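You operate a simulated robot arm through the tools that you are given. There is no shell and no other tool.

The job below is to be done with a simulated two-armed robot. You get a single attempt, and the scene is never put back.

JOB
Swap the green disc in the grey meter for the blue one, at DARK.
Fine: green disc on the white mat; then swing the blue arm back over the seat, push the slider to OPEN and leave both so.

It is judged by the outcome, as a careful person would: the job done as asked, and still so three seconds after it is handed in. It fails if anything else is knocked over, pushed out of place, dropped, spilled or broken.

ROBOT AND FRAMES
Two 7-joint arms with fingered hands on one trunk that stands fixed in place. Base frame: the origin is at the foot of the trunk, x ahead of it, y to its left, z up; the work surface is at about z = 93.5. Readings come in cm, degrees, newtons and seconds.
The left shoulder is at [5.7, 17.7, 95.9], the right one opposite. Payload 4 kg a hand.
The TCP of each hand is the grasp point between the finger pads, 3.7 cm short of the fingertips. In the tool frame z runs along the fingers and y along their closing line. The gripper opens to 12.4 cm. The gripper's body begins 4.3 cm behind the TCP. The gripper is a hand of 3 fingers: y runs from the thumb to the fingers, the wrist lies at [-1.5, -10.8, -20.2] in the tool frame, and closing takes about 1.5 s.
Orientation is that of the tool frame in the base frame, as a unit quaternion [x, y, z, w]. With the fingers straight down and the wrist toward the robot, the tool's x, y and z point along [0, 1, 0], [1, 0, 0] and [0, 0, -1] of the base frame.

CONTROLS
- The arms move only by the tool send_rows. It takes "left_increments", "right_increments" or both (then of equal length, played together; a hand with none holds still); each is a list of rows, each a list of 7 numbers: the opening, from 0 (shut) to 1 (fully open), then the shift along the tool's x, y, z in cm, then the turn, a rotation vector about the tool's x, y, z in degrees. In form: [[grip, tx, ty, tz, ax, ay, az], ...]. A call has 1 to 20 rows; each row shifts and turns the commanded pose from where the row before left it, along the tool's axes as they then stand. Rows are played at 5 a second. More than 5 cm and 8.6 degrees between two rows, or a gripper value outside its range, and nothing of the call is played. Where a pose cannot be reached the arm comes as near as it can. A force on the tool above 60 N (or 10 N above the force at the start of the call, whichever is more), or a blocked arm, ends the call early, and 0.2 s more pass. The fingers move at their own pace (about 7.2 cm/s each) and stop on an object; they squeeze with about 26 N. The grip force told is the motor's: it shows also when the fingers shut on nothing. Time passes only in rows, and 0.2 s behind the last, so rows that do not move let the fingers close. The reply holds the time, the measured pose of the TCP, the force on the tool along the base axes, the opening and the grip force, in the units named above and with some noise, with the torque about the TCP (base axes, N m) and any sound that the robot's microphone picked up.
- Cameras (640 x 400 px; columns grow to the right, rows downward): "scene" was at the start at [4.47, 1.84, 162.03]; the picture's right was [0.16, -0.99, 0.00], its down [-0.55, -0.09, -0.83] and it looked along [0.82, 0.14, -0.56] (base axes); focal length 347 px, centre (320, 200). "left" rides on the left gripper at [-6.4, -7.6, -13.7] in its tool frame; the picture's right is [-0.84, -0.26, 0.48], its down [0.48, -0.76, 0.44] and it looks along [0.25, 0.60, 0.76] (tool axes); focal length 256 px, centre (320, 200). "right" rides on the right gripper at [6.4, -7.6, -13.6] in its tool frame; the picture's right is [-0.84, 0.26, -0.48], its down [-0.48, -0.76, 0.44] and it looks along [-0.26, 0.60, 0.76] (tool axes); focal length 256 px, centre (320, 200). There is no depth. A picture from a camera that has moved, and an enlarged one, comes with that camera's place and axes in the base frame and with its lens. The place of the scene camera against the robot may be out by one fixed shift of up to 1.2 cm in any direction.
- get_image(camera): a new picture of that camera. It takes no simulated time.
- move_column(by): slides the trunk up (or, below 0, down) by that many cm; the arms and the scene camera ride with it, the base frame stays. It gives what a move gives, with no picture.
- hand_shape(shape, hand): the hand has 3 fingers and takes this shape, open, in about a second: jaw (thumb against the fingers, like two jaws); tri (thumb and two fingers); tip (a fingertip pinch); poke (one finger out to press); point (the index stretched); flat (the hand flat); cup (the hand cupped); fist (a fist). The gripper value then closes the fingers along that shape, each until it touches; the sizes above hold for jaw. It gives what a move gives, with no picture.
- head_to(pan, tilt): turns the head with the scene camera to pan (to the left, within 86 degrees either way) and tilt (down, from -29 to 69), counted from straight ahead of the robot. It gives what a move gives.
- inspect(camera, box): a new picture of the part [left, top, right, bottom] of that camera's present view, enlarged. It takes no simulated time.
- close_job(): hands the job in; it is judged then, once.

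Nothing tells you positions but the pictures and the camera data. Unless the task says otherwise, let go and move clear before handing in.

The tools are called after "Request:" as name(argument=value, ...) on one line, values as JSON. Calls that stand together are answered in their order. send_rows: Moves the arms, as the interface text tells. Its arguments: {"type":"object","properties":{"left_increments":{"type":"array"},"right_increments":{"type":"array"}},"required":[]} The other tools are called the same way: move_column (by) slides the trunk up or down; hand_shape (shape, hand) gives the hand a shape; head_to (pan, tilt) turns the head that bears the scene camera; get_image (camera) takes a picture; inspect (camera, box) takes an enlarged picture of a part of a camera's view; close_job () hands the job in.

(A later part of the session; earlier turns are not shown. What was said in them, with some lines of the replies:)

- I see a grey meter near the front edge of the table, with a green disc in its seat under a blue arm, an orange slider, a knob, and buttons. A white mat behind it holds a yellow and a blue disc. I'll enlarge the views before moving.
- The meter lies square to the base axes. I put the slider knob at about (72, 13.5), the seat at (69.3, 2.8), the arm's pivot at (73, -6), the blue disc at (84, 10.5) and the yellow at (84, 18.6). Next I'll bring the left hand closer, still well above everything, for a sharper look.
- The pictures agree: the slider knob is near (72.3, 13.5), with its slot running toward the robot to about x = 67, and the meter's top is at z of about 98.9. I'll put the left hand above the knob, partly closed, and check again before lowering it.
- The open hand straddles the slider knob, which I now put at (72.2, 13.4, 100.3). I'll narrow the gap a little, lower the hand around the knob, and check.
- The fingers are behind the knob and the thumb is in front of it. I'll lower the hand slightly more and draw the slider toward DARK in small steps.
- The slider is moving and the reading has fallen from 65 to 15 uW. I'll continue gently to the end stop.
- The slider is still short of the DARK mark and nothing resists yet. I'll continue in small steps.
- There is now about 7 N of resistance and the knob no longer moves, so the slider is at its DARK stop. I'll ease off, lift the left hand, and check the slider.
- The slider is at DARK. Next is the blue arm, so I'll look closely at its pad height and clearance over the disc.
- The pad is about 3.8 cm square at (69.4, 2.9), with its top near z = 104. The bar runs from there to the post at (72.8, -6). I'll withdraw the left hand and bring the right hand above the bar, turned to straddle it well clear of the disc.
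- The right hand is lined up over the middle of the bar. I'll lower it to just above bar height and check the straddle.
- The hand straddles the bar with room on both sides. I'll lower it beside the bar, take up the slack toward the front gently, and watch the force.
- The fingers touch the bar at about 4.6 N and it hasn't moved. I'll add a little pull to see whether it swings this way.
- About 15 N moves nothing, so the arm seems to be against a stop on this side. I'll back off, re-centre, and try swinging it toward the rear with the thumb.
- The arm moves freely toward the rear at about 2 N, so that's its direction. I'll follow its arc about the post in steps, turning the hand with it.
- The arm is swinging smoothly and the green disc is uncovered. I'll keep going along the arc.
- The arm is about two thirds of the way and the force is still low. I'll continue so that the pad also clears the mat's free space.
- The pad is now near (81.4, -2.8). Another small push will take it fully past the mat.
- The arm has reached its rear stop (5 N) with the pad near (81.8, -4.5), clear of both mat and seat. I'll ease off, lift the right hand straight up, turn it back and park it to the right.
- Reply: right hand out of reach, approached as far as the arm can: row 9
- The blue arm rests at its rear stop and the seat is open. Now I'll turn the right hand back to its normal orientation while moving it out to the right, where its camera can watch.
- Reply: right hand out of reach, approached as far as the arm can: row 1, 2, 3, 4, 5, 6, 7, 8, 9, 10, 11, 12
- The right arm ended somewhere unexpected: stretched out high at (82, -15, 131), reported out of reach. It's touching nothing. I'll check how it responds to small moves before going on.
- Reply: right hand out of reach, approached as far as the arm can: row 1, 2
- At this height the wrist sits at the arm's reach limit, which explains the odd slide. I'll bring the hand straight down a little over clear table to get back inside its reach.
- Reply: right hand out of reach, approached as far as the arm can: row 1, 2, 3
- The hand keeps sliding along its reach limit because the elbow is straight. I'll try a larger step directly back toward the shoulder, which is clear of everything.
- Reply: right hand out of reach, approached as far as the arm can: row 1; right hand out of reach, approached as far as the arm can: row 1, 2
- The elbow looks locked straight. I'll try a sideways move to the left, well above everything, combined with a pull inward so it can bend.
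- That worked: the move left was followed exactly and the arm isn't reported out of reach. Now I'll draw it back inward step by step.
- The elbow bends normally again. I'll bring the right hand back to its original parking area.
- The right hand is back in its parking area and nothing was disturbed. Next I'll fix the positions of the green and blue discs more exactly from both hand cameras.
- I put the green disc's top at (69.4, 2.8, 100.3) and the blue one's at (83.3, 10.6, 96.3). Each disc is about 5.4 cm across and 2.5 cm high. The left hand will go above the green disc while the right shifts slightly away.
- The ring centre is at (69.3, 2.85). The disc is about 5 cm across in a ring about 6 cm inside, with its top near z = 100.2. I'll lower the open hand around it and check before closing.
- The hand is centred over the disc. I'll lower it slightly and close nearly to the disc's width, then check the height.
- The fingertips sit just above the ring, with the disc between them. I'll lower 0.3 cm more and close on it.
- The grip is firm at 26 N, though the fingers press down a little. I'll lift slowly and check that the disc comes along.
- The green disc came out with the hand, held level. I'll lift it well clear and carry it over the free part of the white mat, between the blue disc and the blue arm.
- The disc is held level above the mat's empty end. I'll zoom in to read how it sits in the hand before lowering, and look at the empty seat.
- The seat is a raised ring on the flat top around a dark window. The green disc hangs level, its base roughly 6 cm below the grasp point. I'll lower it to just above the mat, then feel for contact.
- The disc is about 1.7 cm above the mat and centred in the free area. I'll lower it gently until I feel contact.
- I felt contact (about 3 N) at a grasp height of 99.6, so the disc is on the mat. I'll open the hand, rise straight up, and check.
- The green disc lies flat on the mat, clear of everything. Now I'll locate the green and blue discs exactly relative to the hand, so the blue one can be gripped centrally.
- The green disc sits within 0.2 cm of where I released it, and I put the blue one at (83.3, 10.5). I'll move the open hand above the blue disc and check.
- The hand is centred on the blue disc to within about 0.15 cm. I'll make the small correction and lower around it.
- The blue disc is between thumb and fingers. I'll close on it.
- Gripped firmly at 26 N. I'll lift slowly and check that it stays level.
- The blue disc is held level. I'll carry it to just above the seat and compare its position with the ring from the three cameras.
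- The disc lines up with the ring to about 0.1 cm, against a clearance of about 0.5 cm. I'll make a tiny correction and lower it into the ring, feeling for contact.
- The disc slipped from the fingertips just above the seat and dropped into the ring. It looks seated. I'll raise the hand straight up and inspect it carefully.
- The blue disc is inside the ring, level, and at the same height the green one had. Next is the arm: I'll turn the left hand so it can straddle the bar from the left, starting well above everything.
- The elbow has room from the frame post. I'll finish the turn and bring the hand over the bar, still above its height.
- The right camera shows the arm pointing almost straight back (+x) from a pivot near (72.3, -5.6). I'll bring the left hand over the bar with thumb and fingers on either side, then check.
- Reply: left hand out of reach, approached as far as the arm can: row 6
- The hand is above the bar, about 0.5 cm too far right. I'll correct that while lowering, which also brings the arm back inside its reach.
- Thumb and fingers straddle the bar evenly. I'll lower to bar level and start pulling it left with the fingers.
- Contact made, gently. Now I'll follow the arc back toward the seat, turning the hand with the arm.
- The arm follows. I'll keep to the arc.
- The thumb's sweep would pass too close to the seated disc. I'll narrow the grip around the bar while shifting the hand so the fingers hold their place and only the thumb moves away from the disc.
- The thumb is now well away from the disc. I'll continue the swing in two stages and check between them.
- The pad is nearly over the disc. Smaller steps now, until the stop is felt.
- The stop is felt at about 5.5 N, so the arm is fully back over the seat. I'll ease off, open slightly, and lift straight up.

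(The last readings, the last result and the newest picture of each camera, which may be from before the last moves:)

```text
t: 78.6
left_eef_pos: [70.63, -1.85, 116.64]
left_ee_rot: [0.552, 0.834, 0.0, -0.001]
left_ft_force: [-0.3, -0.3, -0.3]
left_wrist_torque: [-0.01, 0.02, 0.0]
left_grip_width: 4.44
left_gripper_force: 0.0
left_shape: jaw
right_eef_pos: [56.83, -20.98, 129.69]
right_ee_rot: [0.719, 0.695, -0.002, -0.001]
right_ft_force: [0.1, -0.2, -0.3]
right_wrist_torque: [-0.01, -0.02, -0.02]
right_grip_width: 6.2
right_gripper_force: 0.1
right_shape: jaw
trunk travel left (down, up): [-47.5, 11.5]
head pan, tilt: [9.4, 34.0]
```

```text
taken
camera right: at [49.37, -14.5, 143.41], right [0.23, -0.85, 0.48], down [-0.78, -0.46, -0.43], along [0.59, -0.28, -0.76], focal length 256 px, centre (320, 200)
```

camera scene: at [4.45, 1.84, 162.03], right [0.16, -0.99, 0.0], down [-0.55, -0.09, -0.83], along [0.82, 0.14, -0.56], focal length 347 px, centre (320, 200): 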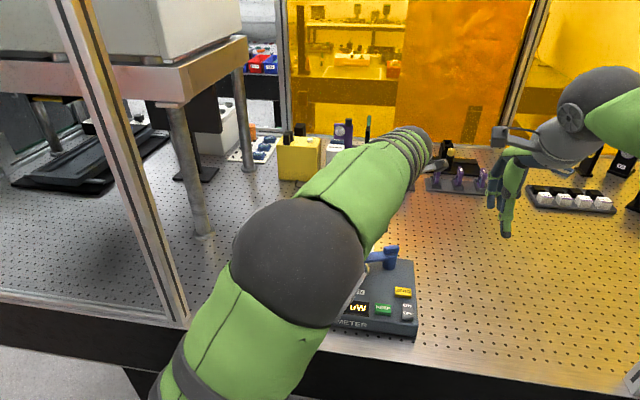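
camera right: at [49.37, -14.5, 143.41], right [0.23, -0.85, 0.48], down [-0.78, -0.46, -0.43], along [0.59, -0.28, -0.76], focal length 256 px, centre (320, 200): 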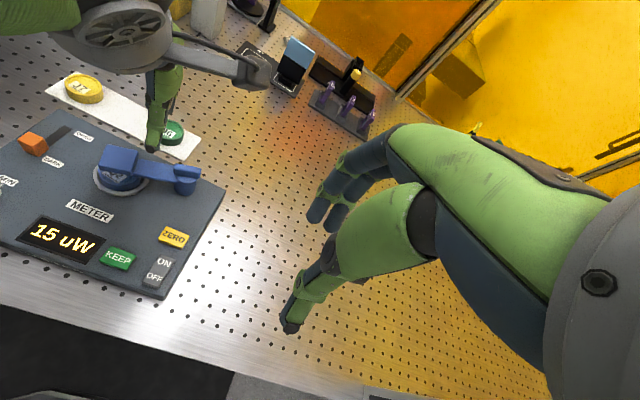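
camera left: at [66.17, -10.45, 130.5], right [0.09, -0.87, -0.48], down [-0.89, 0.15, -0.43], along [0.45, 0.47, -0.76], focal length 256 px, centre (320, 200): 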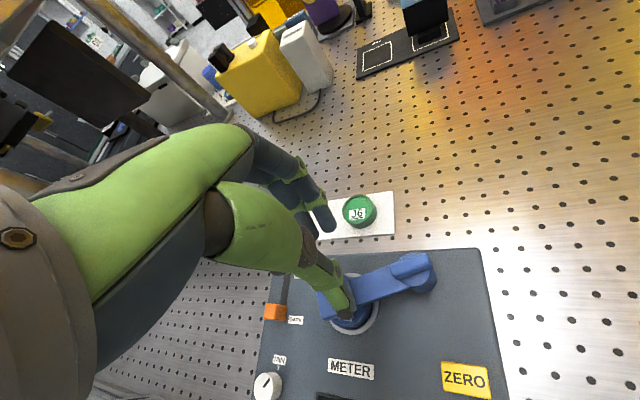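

The blue arm is over the blue disc again and the reading is back to 15 uW, as at DARK before. Next is the slider: I'll turn the left hand back square and carry it high over to the slider.

Request:
send_rows(left_increments=[[0.36, 0, 0, -0.5, 0, 0, 7.5], [0.36, 0, 0, 0, 0, 0, 7.5], [0.36, 0, 0, 0, 0, 0, 7.5], [0.36, 1.9, -0.33, 0.2, 0, 0, 0], [0.36, 1.9, -0.33, 0.2, 0, 0, 0], [0.36, 1.9, -0.33, 0.2, 0, 0, 0], [0.36, 1.9, -0.33, 0.2, 0, 0, 0], [0.36, 1.9, -0.33, 0.2, 0, 0, 0], [0.36, 1.9, -0.33, 0.2, 0, 0, 0], [0.36, 1.9, -0.33, 0.2, 0, 0, 0], [0.36, 1.9, -0.33, 0.2, 0, 0, 0], [0.36, 0, 0, 0, 0, 0, 0]])

Request:
get_image(camera="left")

Request:
get_image(camera="right")

Request:
inspect(camera="scene", box=[270, 200, 430, 340])

```text
t: 81.2
left_eef_pos: [68.0, 13.67, 115.51]
left_ee_rot: [0.704, 0.71, 0.0, -0.001]
left_ft_force: [-0.6, 0.0, -0.1]
left_wrist_torque: [0.0, 0.0, -0.02]
left_grip_width: 4.46
left_gripper_force: 0.1
left_shape: jaw
right_eef_pos: [56.9, -21.0, 129.76]
right_ee_rot: [0.719, 0.695, 0.0, -0.001]
right_ft_force: [0.7, 0.3, -0.1]
right_wrist_torque: [-0.04, 0.0, -0.01]
right_grip_width: 6.19
right_gripper_force: 0.1
right_shape: jaw
trunk travel left (down, up): [-47.5, 11.5]
head pan, tilt: [9.4, 34.0]
```

```text
taken
camera left: at [60.45, 7.32, 129.3], right [-0.25, -0.84, -0.48], down [-0.76, 0.48, -0.43], along [0.59, 0.26, -0.76], focal length 256 px, centre (320, 200)
```

left: 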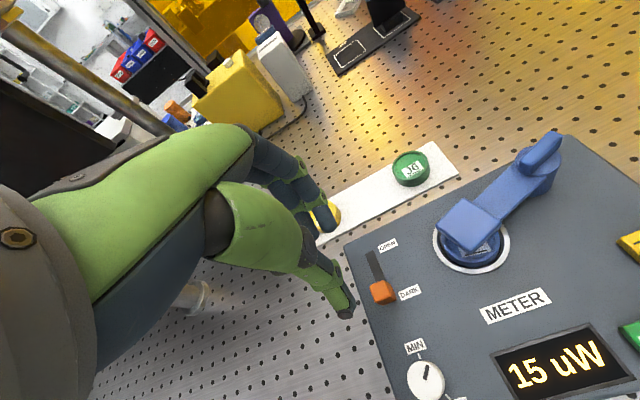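

```text
taken
camera right: at [49.4, -14.54, 143.4], right [0.23, -0.85, 0.48], down [-0.78, -0.46, -0.43], along [0.59, -0.28, -0.76], focal length 256 px, centre (320, 200)
```

right: 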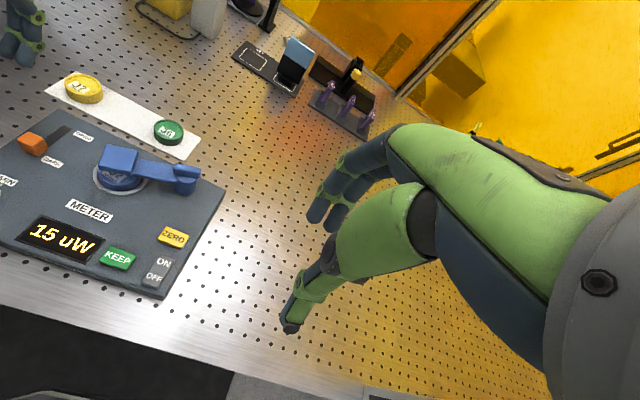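

```text
2.86 times, centred on (350, 270) of scene
camera zoom: at [4.48, 1.81, 162.03], right [0.16, -0.99, 0.0], down [-0.55, -0.09, -0.83], along [0.82, 0.14, -0.56], focal length 992 px, centre (234, 0)
```

zoom: 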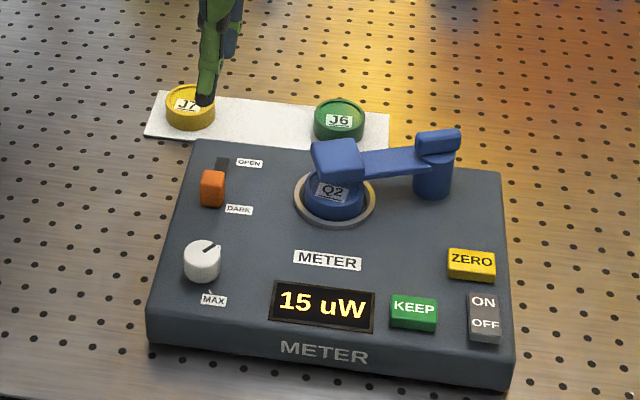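

Everything matches the starting layout except the swapped discs. The slider knob is at about (67.6, 13.6). I'll lower the left hand around it as before.

Request:
send_rows(left_increments=[[0.33, -0.1, -0.4, 2, 0, 0, 0], [0.33, 0, 0, 2, 0, 0, 0], [0.33, 0, 0, 2, 0, 0, 0], [0.33, 0, 0, 2, 0, 0, 0], [0.33, 0, 0, 1.5, 0, 0, 0], [0.33, 0, 0, 1.2, 0, 0, 0], [0.33, 0, 0, 0, 0, 0, 0]])

Request:
inspect(camera="right", box=[0, 60, 160, 200])

Request:
get_image(camera="left")

Request:
inspect(camera="scene", box=[280, 210, 380, 310])

```text
t: 82.8
left_eef_pos: [67.45, 13.25, 104.84]
left_ee_rot: [0.704, 0.71, 0.001, 0.0]
left_ft_force: [0.3, 0.2, -0.9]
left_wrist_torque: [-0.01, 0.01, 0.0]
left_grip_width: 4.12
left_gripper_force: 0.0
left_shape: jaw
right_eef_pos: [56.79, -20.96, 129.72]
right_ee_rot: [0.719, 0.695, -0.001, -0.001]
right_ft_force: [0.5, 0.8, 0.5]
right_wrist_torque: [-0.01, -0.02, 0.02]
right_grip_width: 6.17
right_gripper_force: 0.0
right_shape: jaw
trunk travel left (down, up): [-47.5, 11.5]
head pan, tilt: [9.4, 34.0]
```

```text
2.86 times, centred on (80, 130) of right
camera zoom: at [49.38, -14.5, 143.41], right [0.23, -0.85, 0.48], down [-0.78, -0.46, -0.43], along [0.59, -0.28, -0.76], focal length 731 px, centre (1006, 400)
```

zoom: 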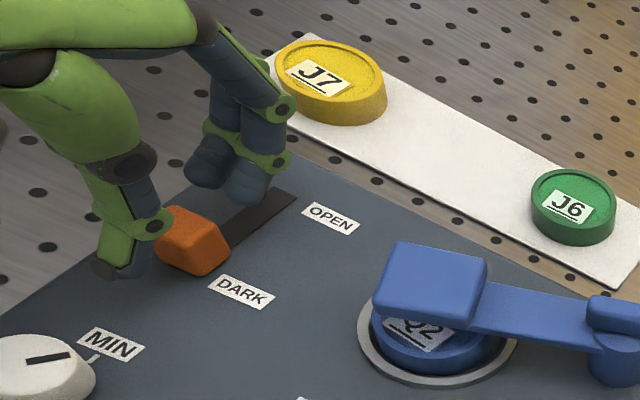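

```text
taken
camera left: at [60.02, 6.95, 118.68], right [-0.25, -0.84, -0.48], down [-0.76, 0.48, -0.43], along [0.59, 0.26, -0.76], focal length 256 px, centre (320, 200)
```

left: 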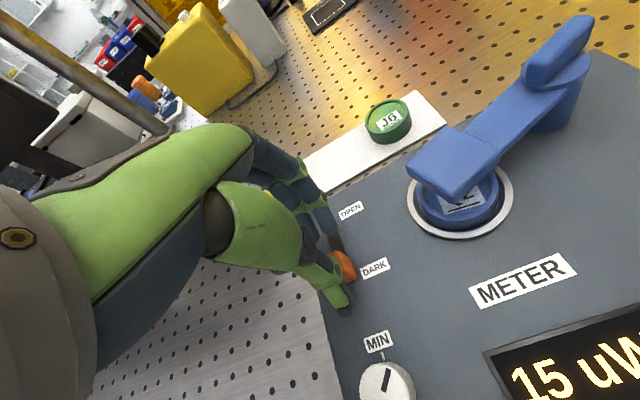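

```text
4.00 times, centred on (330, 260) of scene
camera zoom: at [4.47, 1.84, 162.03], right [0.16, -0.99, 0.0], down [-0.55, -0.09, -0.83], along [0.82, 0.14, -0.56], focal length 1388 px, centre (280, -40)
```

zoom: 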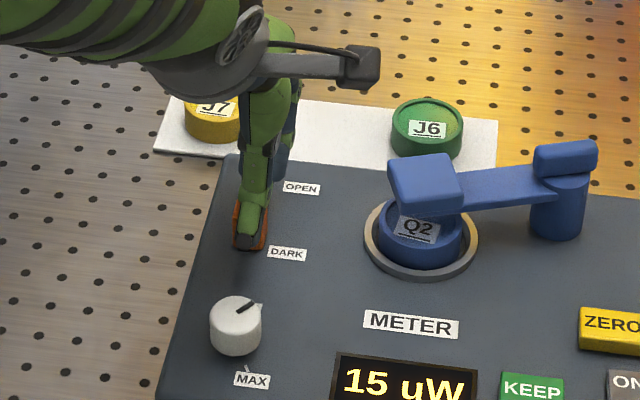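

The knob sits between thumb and fingers. I'll lower a little more and push it toward OPEN with the thumb.

Request:
send_rows(left_increments=[[0.33, 0.2, 0, 0.9, 0, 0, 0], [0.33, 0, 0.6, 0, 0, 0, 0], [0.33, 0, 0.6, 0, 0, 0, 0], [0.33, 0, 0.6, 0, 0, 0, 0], [0.33, 0, 0.6, 0, 0, 0, 0], [0.33, 0, 0.6, 0, 0, 0, 0], [0.33, 0, 0.6, 0, 0, 0, 0], [0.33, 0, 0.5, 0, 0, 0, 0], [0.33, 0, 0, 0, 0, 0, 0]])

Request:
inspect(camera="right", box=[0, 60, 160, 200])

Request:
inspect(camera="scene", box=[280, 210, 380, 310])

```text
t: 84.8
left_eef_pos: [71.74, 13.63, 103.78]
left_ee_rot: [0.704, 0.71, -0.001, 0.0]
left_ft_force: [0.1, -0.2, -0.6]
left_wrist_torque: [0.01, 0.06, -0.04]
left_grip_width: 4.14
left_gripper_force: 0.1
left_shape: jaw
right_eef_pos: [56.7, -20.98, 129.89]
right_ee_rot: [0.719, 0.695, 0.0, -0.001]
right_ft_force: [1.2, 1.6, 0.3]
right_wrist_torque: [0.0, 0.0, 0.01]
right_grip_width: 6.21
right_gripper_force: 0.1
right_shape: jaw
trunk travel left (down, up): [-47.5, 11.5]
head pan, tilt: [9.4, 34.0]
```

```text
2.86 times, centred on (80, 130) of right
camera zoom: at [49.38, -14.51, 143.41], right [0.23, -0.85, 0.48], down [-0.78, -0.46, -0.43], along [0.59, -0.28, -0.76], focal length 731 px, centre (1006, 400)
```

zoom: 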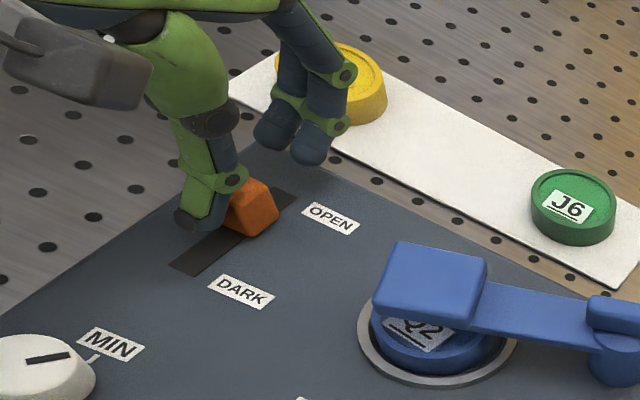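

```text
4.00 times, centred on (330, 260) of scene
camera zoom: at [4.47, 1.83, 162.03], right [0.16, -0.99, 0.0], down [-0.55, -0.09, -0.83], along [0.82, 0.14, -0.56], focal length 1388 px, centre (280, -40)
```

zoom: 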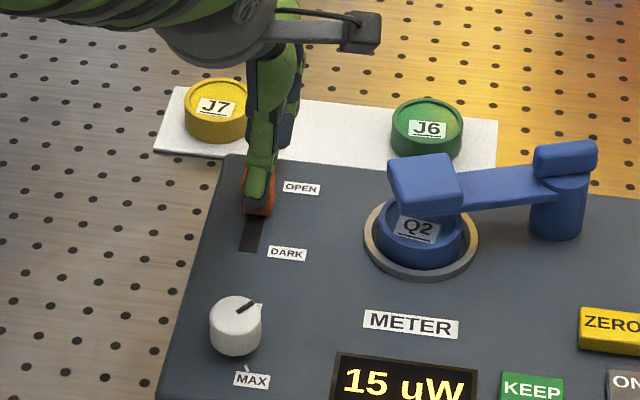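

Request:
send_rows(left_increments=[[0.33, 0, 0.4, 0, 0, 0, 0], [0.33, 0, 0.4, 0, 0, 0, 0], [0.33, 0, 0.3, 0, 0, 0, 0], [0.33, 0, 0.2, 0, 0, 0, 0], [0.33, 0, 0, 0, 0, 0, 0]])

Request:
inspect(camera="right", box=[0, 60, 160, 200])

Request:
inspect(camera="scene", box=[280, 210, 380, 310])

```text
t: 86.0
left_eef_pos: [72.97, 13.57, 103.69]
left_ee_rot: [0.703, 0.711, -0.001, 0.0]
left_ft_force: [-0.3, 0.6, 0.0]
left_wrist_torque: [0.0, -0.02, 0.02]
left_grip_width: 4.13
left_gripper_force: 0.1
left_shape: jaw
right_eef_pos: [56.85, -20.81, 129.73]
right_ee_rot: [0.719, 0.695, 0.0, 0.0]
right_ft_force: [-0.5, -1.2, 0.2]
right_wrist_torque: [-0.01, 0.0, -0.03]
right_grip_width: 6.17
right_gripper_force: 0.1
right_shape: jaw
trunk travel left (down, up): [-47.5, 11.5]
head pan, tilt: [9.4, 34.0]
```

```text
2.86 times, centred on (80, 130) of right
camera zoom: at [49.39, -14.5, 143.41], right [0.23, -0.85, 0.48], down [-0.78, -0.46, -0.43], along [0.59, -0.28, -0.76], focal length 731 px, centre (1006, 400)
```

zoom: 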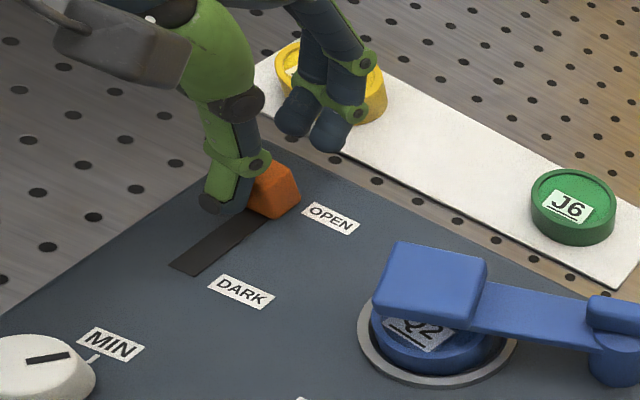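

```text
4.00 times, centred on (330, 260) of scene
camera zoom: at [4.48, 1.84, 162.03], right [0.16, -0.99, 0.0], down [-0.55, -0.09, -0.83], along [0.82, 0.14, -0.56], focal length 1388 px, centre (280, -40)
```

zoom: 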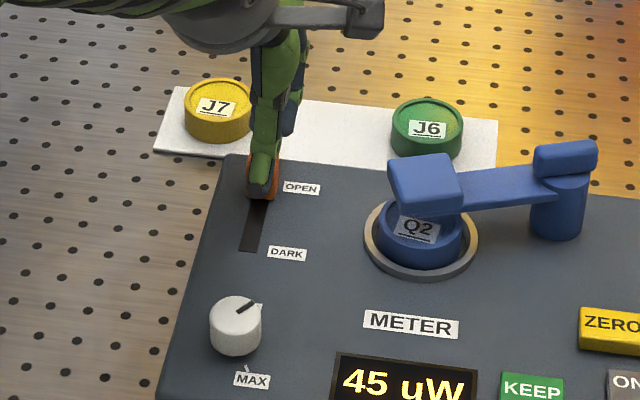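

The reading jumped to 45 uW, so the slider is nearly at OPEN. I'll push gently on to its stop.

Request:
send_rows(left_increments=[[0.33, 0, 0.2, 0, 0, 0, 0], [0.33, 0, 0.2, 0, 0, 0, 0], [0.33, 0, 0, 0, 0, 0, 0]])

Request:
send_rows(left_increments=[[0.33, 0, 0.2, 0, 0, 0, 0], [0.33, 0, 0.15, 0, 0, 0, 0], [0.33, 0, 0, 0, 0, 0, 0]])

Request:
inspect(camera="right", box=[0, 60, 160, 200])

```text
t: 86.8
left_eef_pos: [73.32, 13.68, 103.81]
left_ee_rot: [0.704, 0.71, 0.0, 0.0]
left_ft_force: [-2.4, -0.6, 1.5]
left_wrist_torque: [0.01, 0.14, -0.01]
left_grip_width: 4.28
left_gripper_force: 0.1
left_shape: jaw
right_eef_pos: [56.75, -21.0, 129.96]
right_ee_rot: [0.719, 0.695, 0.0, -0.001]
right_ft_force: [-0.1, 0.4, -0.1]
right_wrist_torque: [-0.03, 0.01, 0.0]
right_grip_width: 6.19
right_gripper_force: 0.1
right_shape: jaw
trunk travel left (down, up): [-47.5, 11.5]
head pan, tilt: [9.4, 34.0]
```

```text
t: 87.6
left_eef_pos: [73.7, 13.64, 103.8]
left_ee_rot: [0.704, 0.711, -0.001, 0.0]
left_ft_force: [-5.4, 0.0, 2.1]
left_wrist_torque: [-0.03, 0.18, -0.01]
left_grip_width: 4.5
left_gripper_force: 0.1
left_shape: jaw
right_eef_pos: [56.78, -20.88, 129.98]
right_ee_rot: [0.719, 0.695, -0.001, 0.0]
right_ft_force: [0.2, 0.4, 0.3]
right_wrist_torque: [0.0, -0.01, 0.01]
right_grip_width: 6.17
right_gripper_force: 0.1
right_shape: jaw
trunk travel left (down, up): [-47.5, 11.5]
head pan, tilt: [9.4, 34.0]
```

```text
2.86 times, centred on (80, 130) of right
camera zoom: at [49.32, -14.5, 143.43], right [0.23, -0.85, 0.48], down [-0.78, -0.46, -0.43], along [0.59, -0.28, -0.76], focal length 731 px, centre (1006, 400)
```

zoom: 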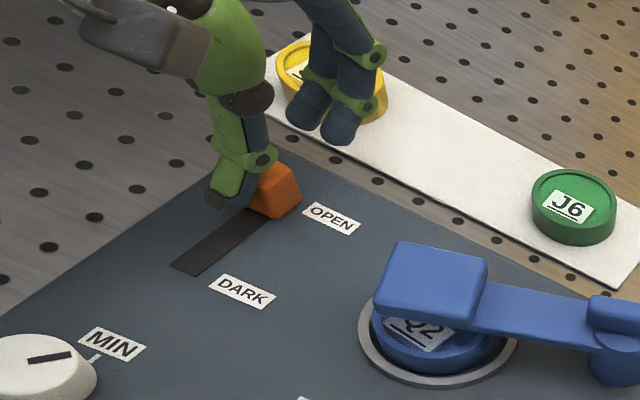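

The OPEN stop is felt at 5.4 N and the knob no longer moves. I'll ease the thumb back, lift straight up, and withdraw the hand to the left.

Request:
send_rows(left_increments=[[0.35, 0, -0.4, 0, 0, 0, 0], [0.36, 0, -0.4, 0, 0, 0, 0], [0.36, 0, 0, 0, 0, 0, 0], [0.36, 0, 0, -1.5, 0, 0, 0], [0.36, 0, 0, -2, 0, 0, 0], [0.36, 0, 0, -3, 0, 0, 0], [0.36, 0, 0, -3, 0, 0, 0], [0.36, 0, 0, -3, 0, 0, 0], [0.36, 1.5, -2, -1, 0, 0, 0], [0.36, 2, -2.5, -1, 0, 0, 0], [0.36, 2, -2.5, -1, 0, 0, 0], [0.36, 2, -2.5, -1, 0, 0, 0], [0.36, 2, -2.5, -1, 0, 0, 0], [0.36, 2, -2.5, -1, 0, 0, 0], [0.36, 0, 0, 0, 0, 0, 0]])

Request:
get_image(camera="scene")

Request:
inspect(camera="scene", box=[270, 220, 430, 340])

Request:
inspect(camera="right", box=[0, 60, 220, 220])

Request:
get_image(camera="left")

```text
t: 90.8
left_eef_pos: [58.59, 25.0, 122.54]
left_ee_rot: [0.704, 0.71, -0.001, 0.0]
left_ft_force: [0.3, 0.9, -0.8]
left_wrist_torque: [0.0, -0.01, 0.0]
left_grip_width: 4.49
left_gripper_force: 0.1
left_shape: jaw
right_eef_pos: [56.93, -21.05, 129.76]
right_ee_rot: [0.719, 0.695, -0.001, -0.001]
right_ft_force: [-0.1, 0.7, 0.6]
right_wrist_torque: [0.01, 0.0, -0.01]
right_grip_width: 6.19
right_gripper_force: 0.1
right_shape: jaw
trunk travel left (down, up): [-47.5, 11.5]
head pan, tilt: [9.4, 34.0]
```

```text
taken
camera scene: at [4.52, 1.8, 162.03], right [0.16, -0.99, 0.0], down [-0.55, -0.09, -0.83], along [0.82, 0.14, -0.56], focal length 347 px, centre (320, 200)
```

scene: 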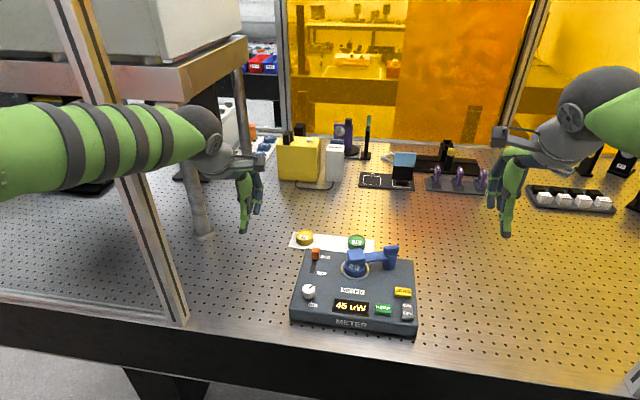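

```text
3.33 times, centred on (350, 280) of scene
camera zoom: at [4.52, 1.8, 162.03], right [0.16, -0.99, 0.0], down [-0.55, -0.09, -0.83], along [0.82, 0.14, -0.56], focal length 1157 px, centre (220, -67)
```

zoom: 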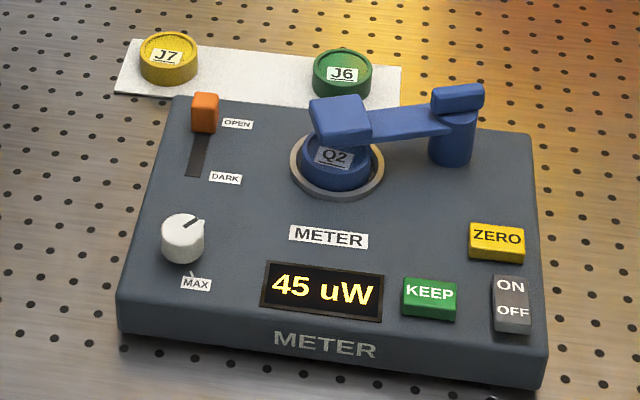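

```text
2.50 times, centred on (110, 140) of right
camera zoom: at [49.44, -14.54, 143.38], right [0.23, -0.85, 0.48], down [-0.78, -0.46, -0.43], along [0.59, -0.28, -0.76], focal length 640 px, centre (845, 350)
```

zoom: 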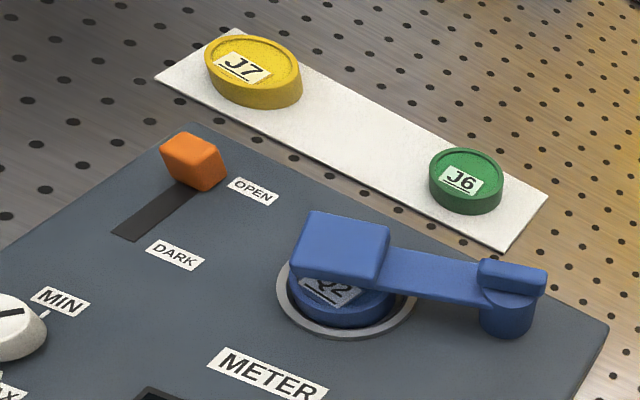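

```text
taken
camera left: at [51.11, 18.71, 136.31], right [-0.25, -0.84, -0.48], down [-0.76, 0.48, -0.43], along [0.59, 0.26, -0.76], focal length 256 px, centre (320, 200)
```

left: 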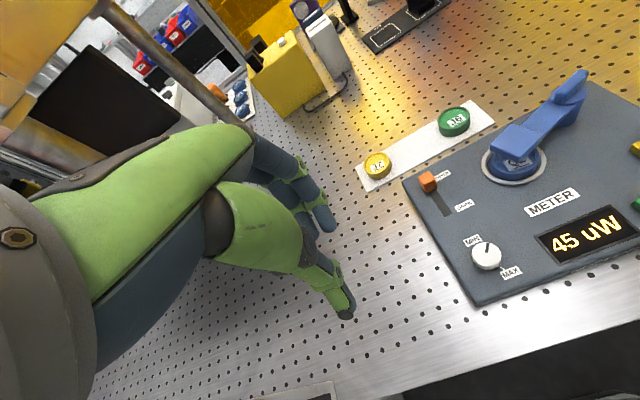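

The final check matches the request. The blue disc Q2 is in the seat under the blue arm, and the green J6 lies on the white mat. The slider is back at OPEN with the meter reading 45 uW, everything else is where it was, and both hands are clear. I'm handing it in.

Request:
close_job()

```text
The job is handed in.
```

I swapped the discs with the slider at DARK, and the job is handed in. The blue disc (Q2) now sits in the meter and the green one (J6) is on the white mat. The blue arm is back over the seat and the slider is at OPEN. The meter read 45 uW in the last picture.

- **Blue disc slipped:** it came out of the fingers about 2 cm above the seat and dropped into the ring. The pictures afterwards showed it level, at the height the green one had been, and slightly off-centre within the ring's clearance.
- **Right arm ran out of reach:** on its way back from moving the blue arm it stretched out straight at its limit. I brought it back, and it touched nothing.

In the final pictures nothing else had moved, and both hands were clear.
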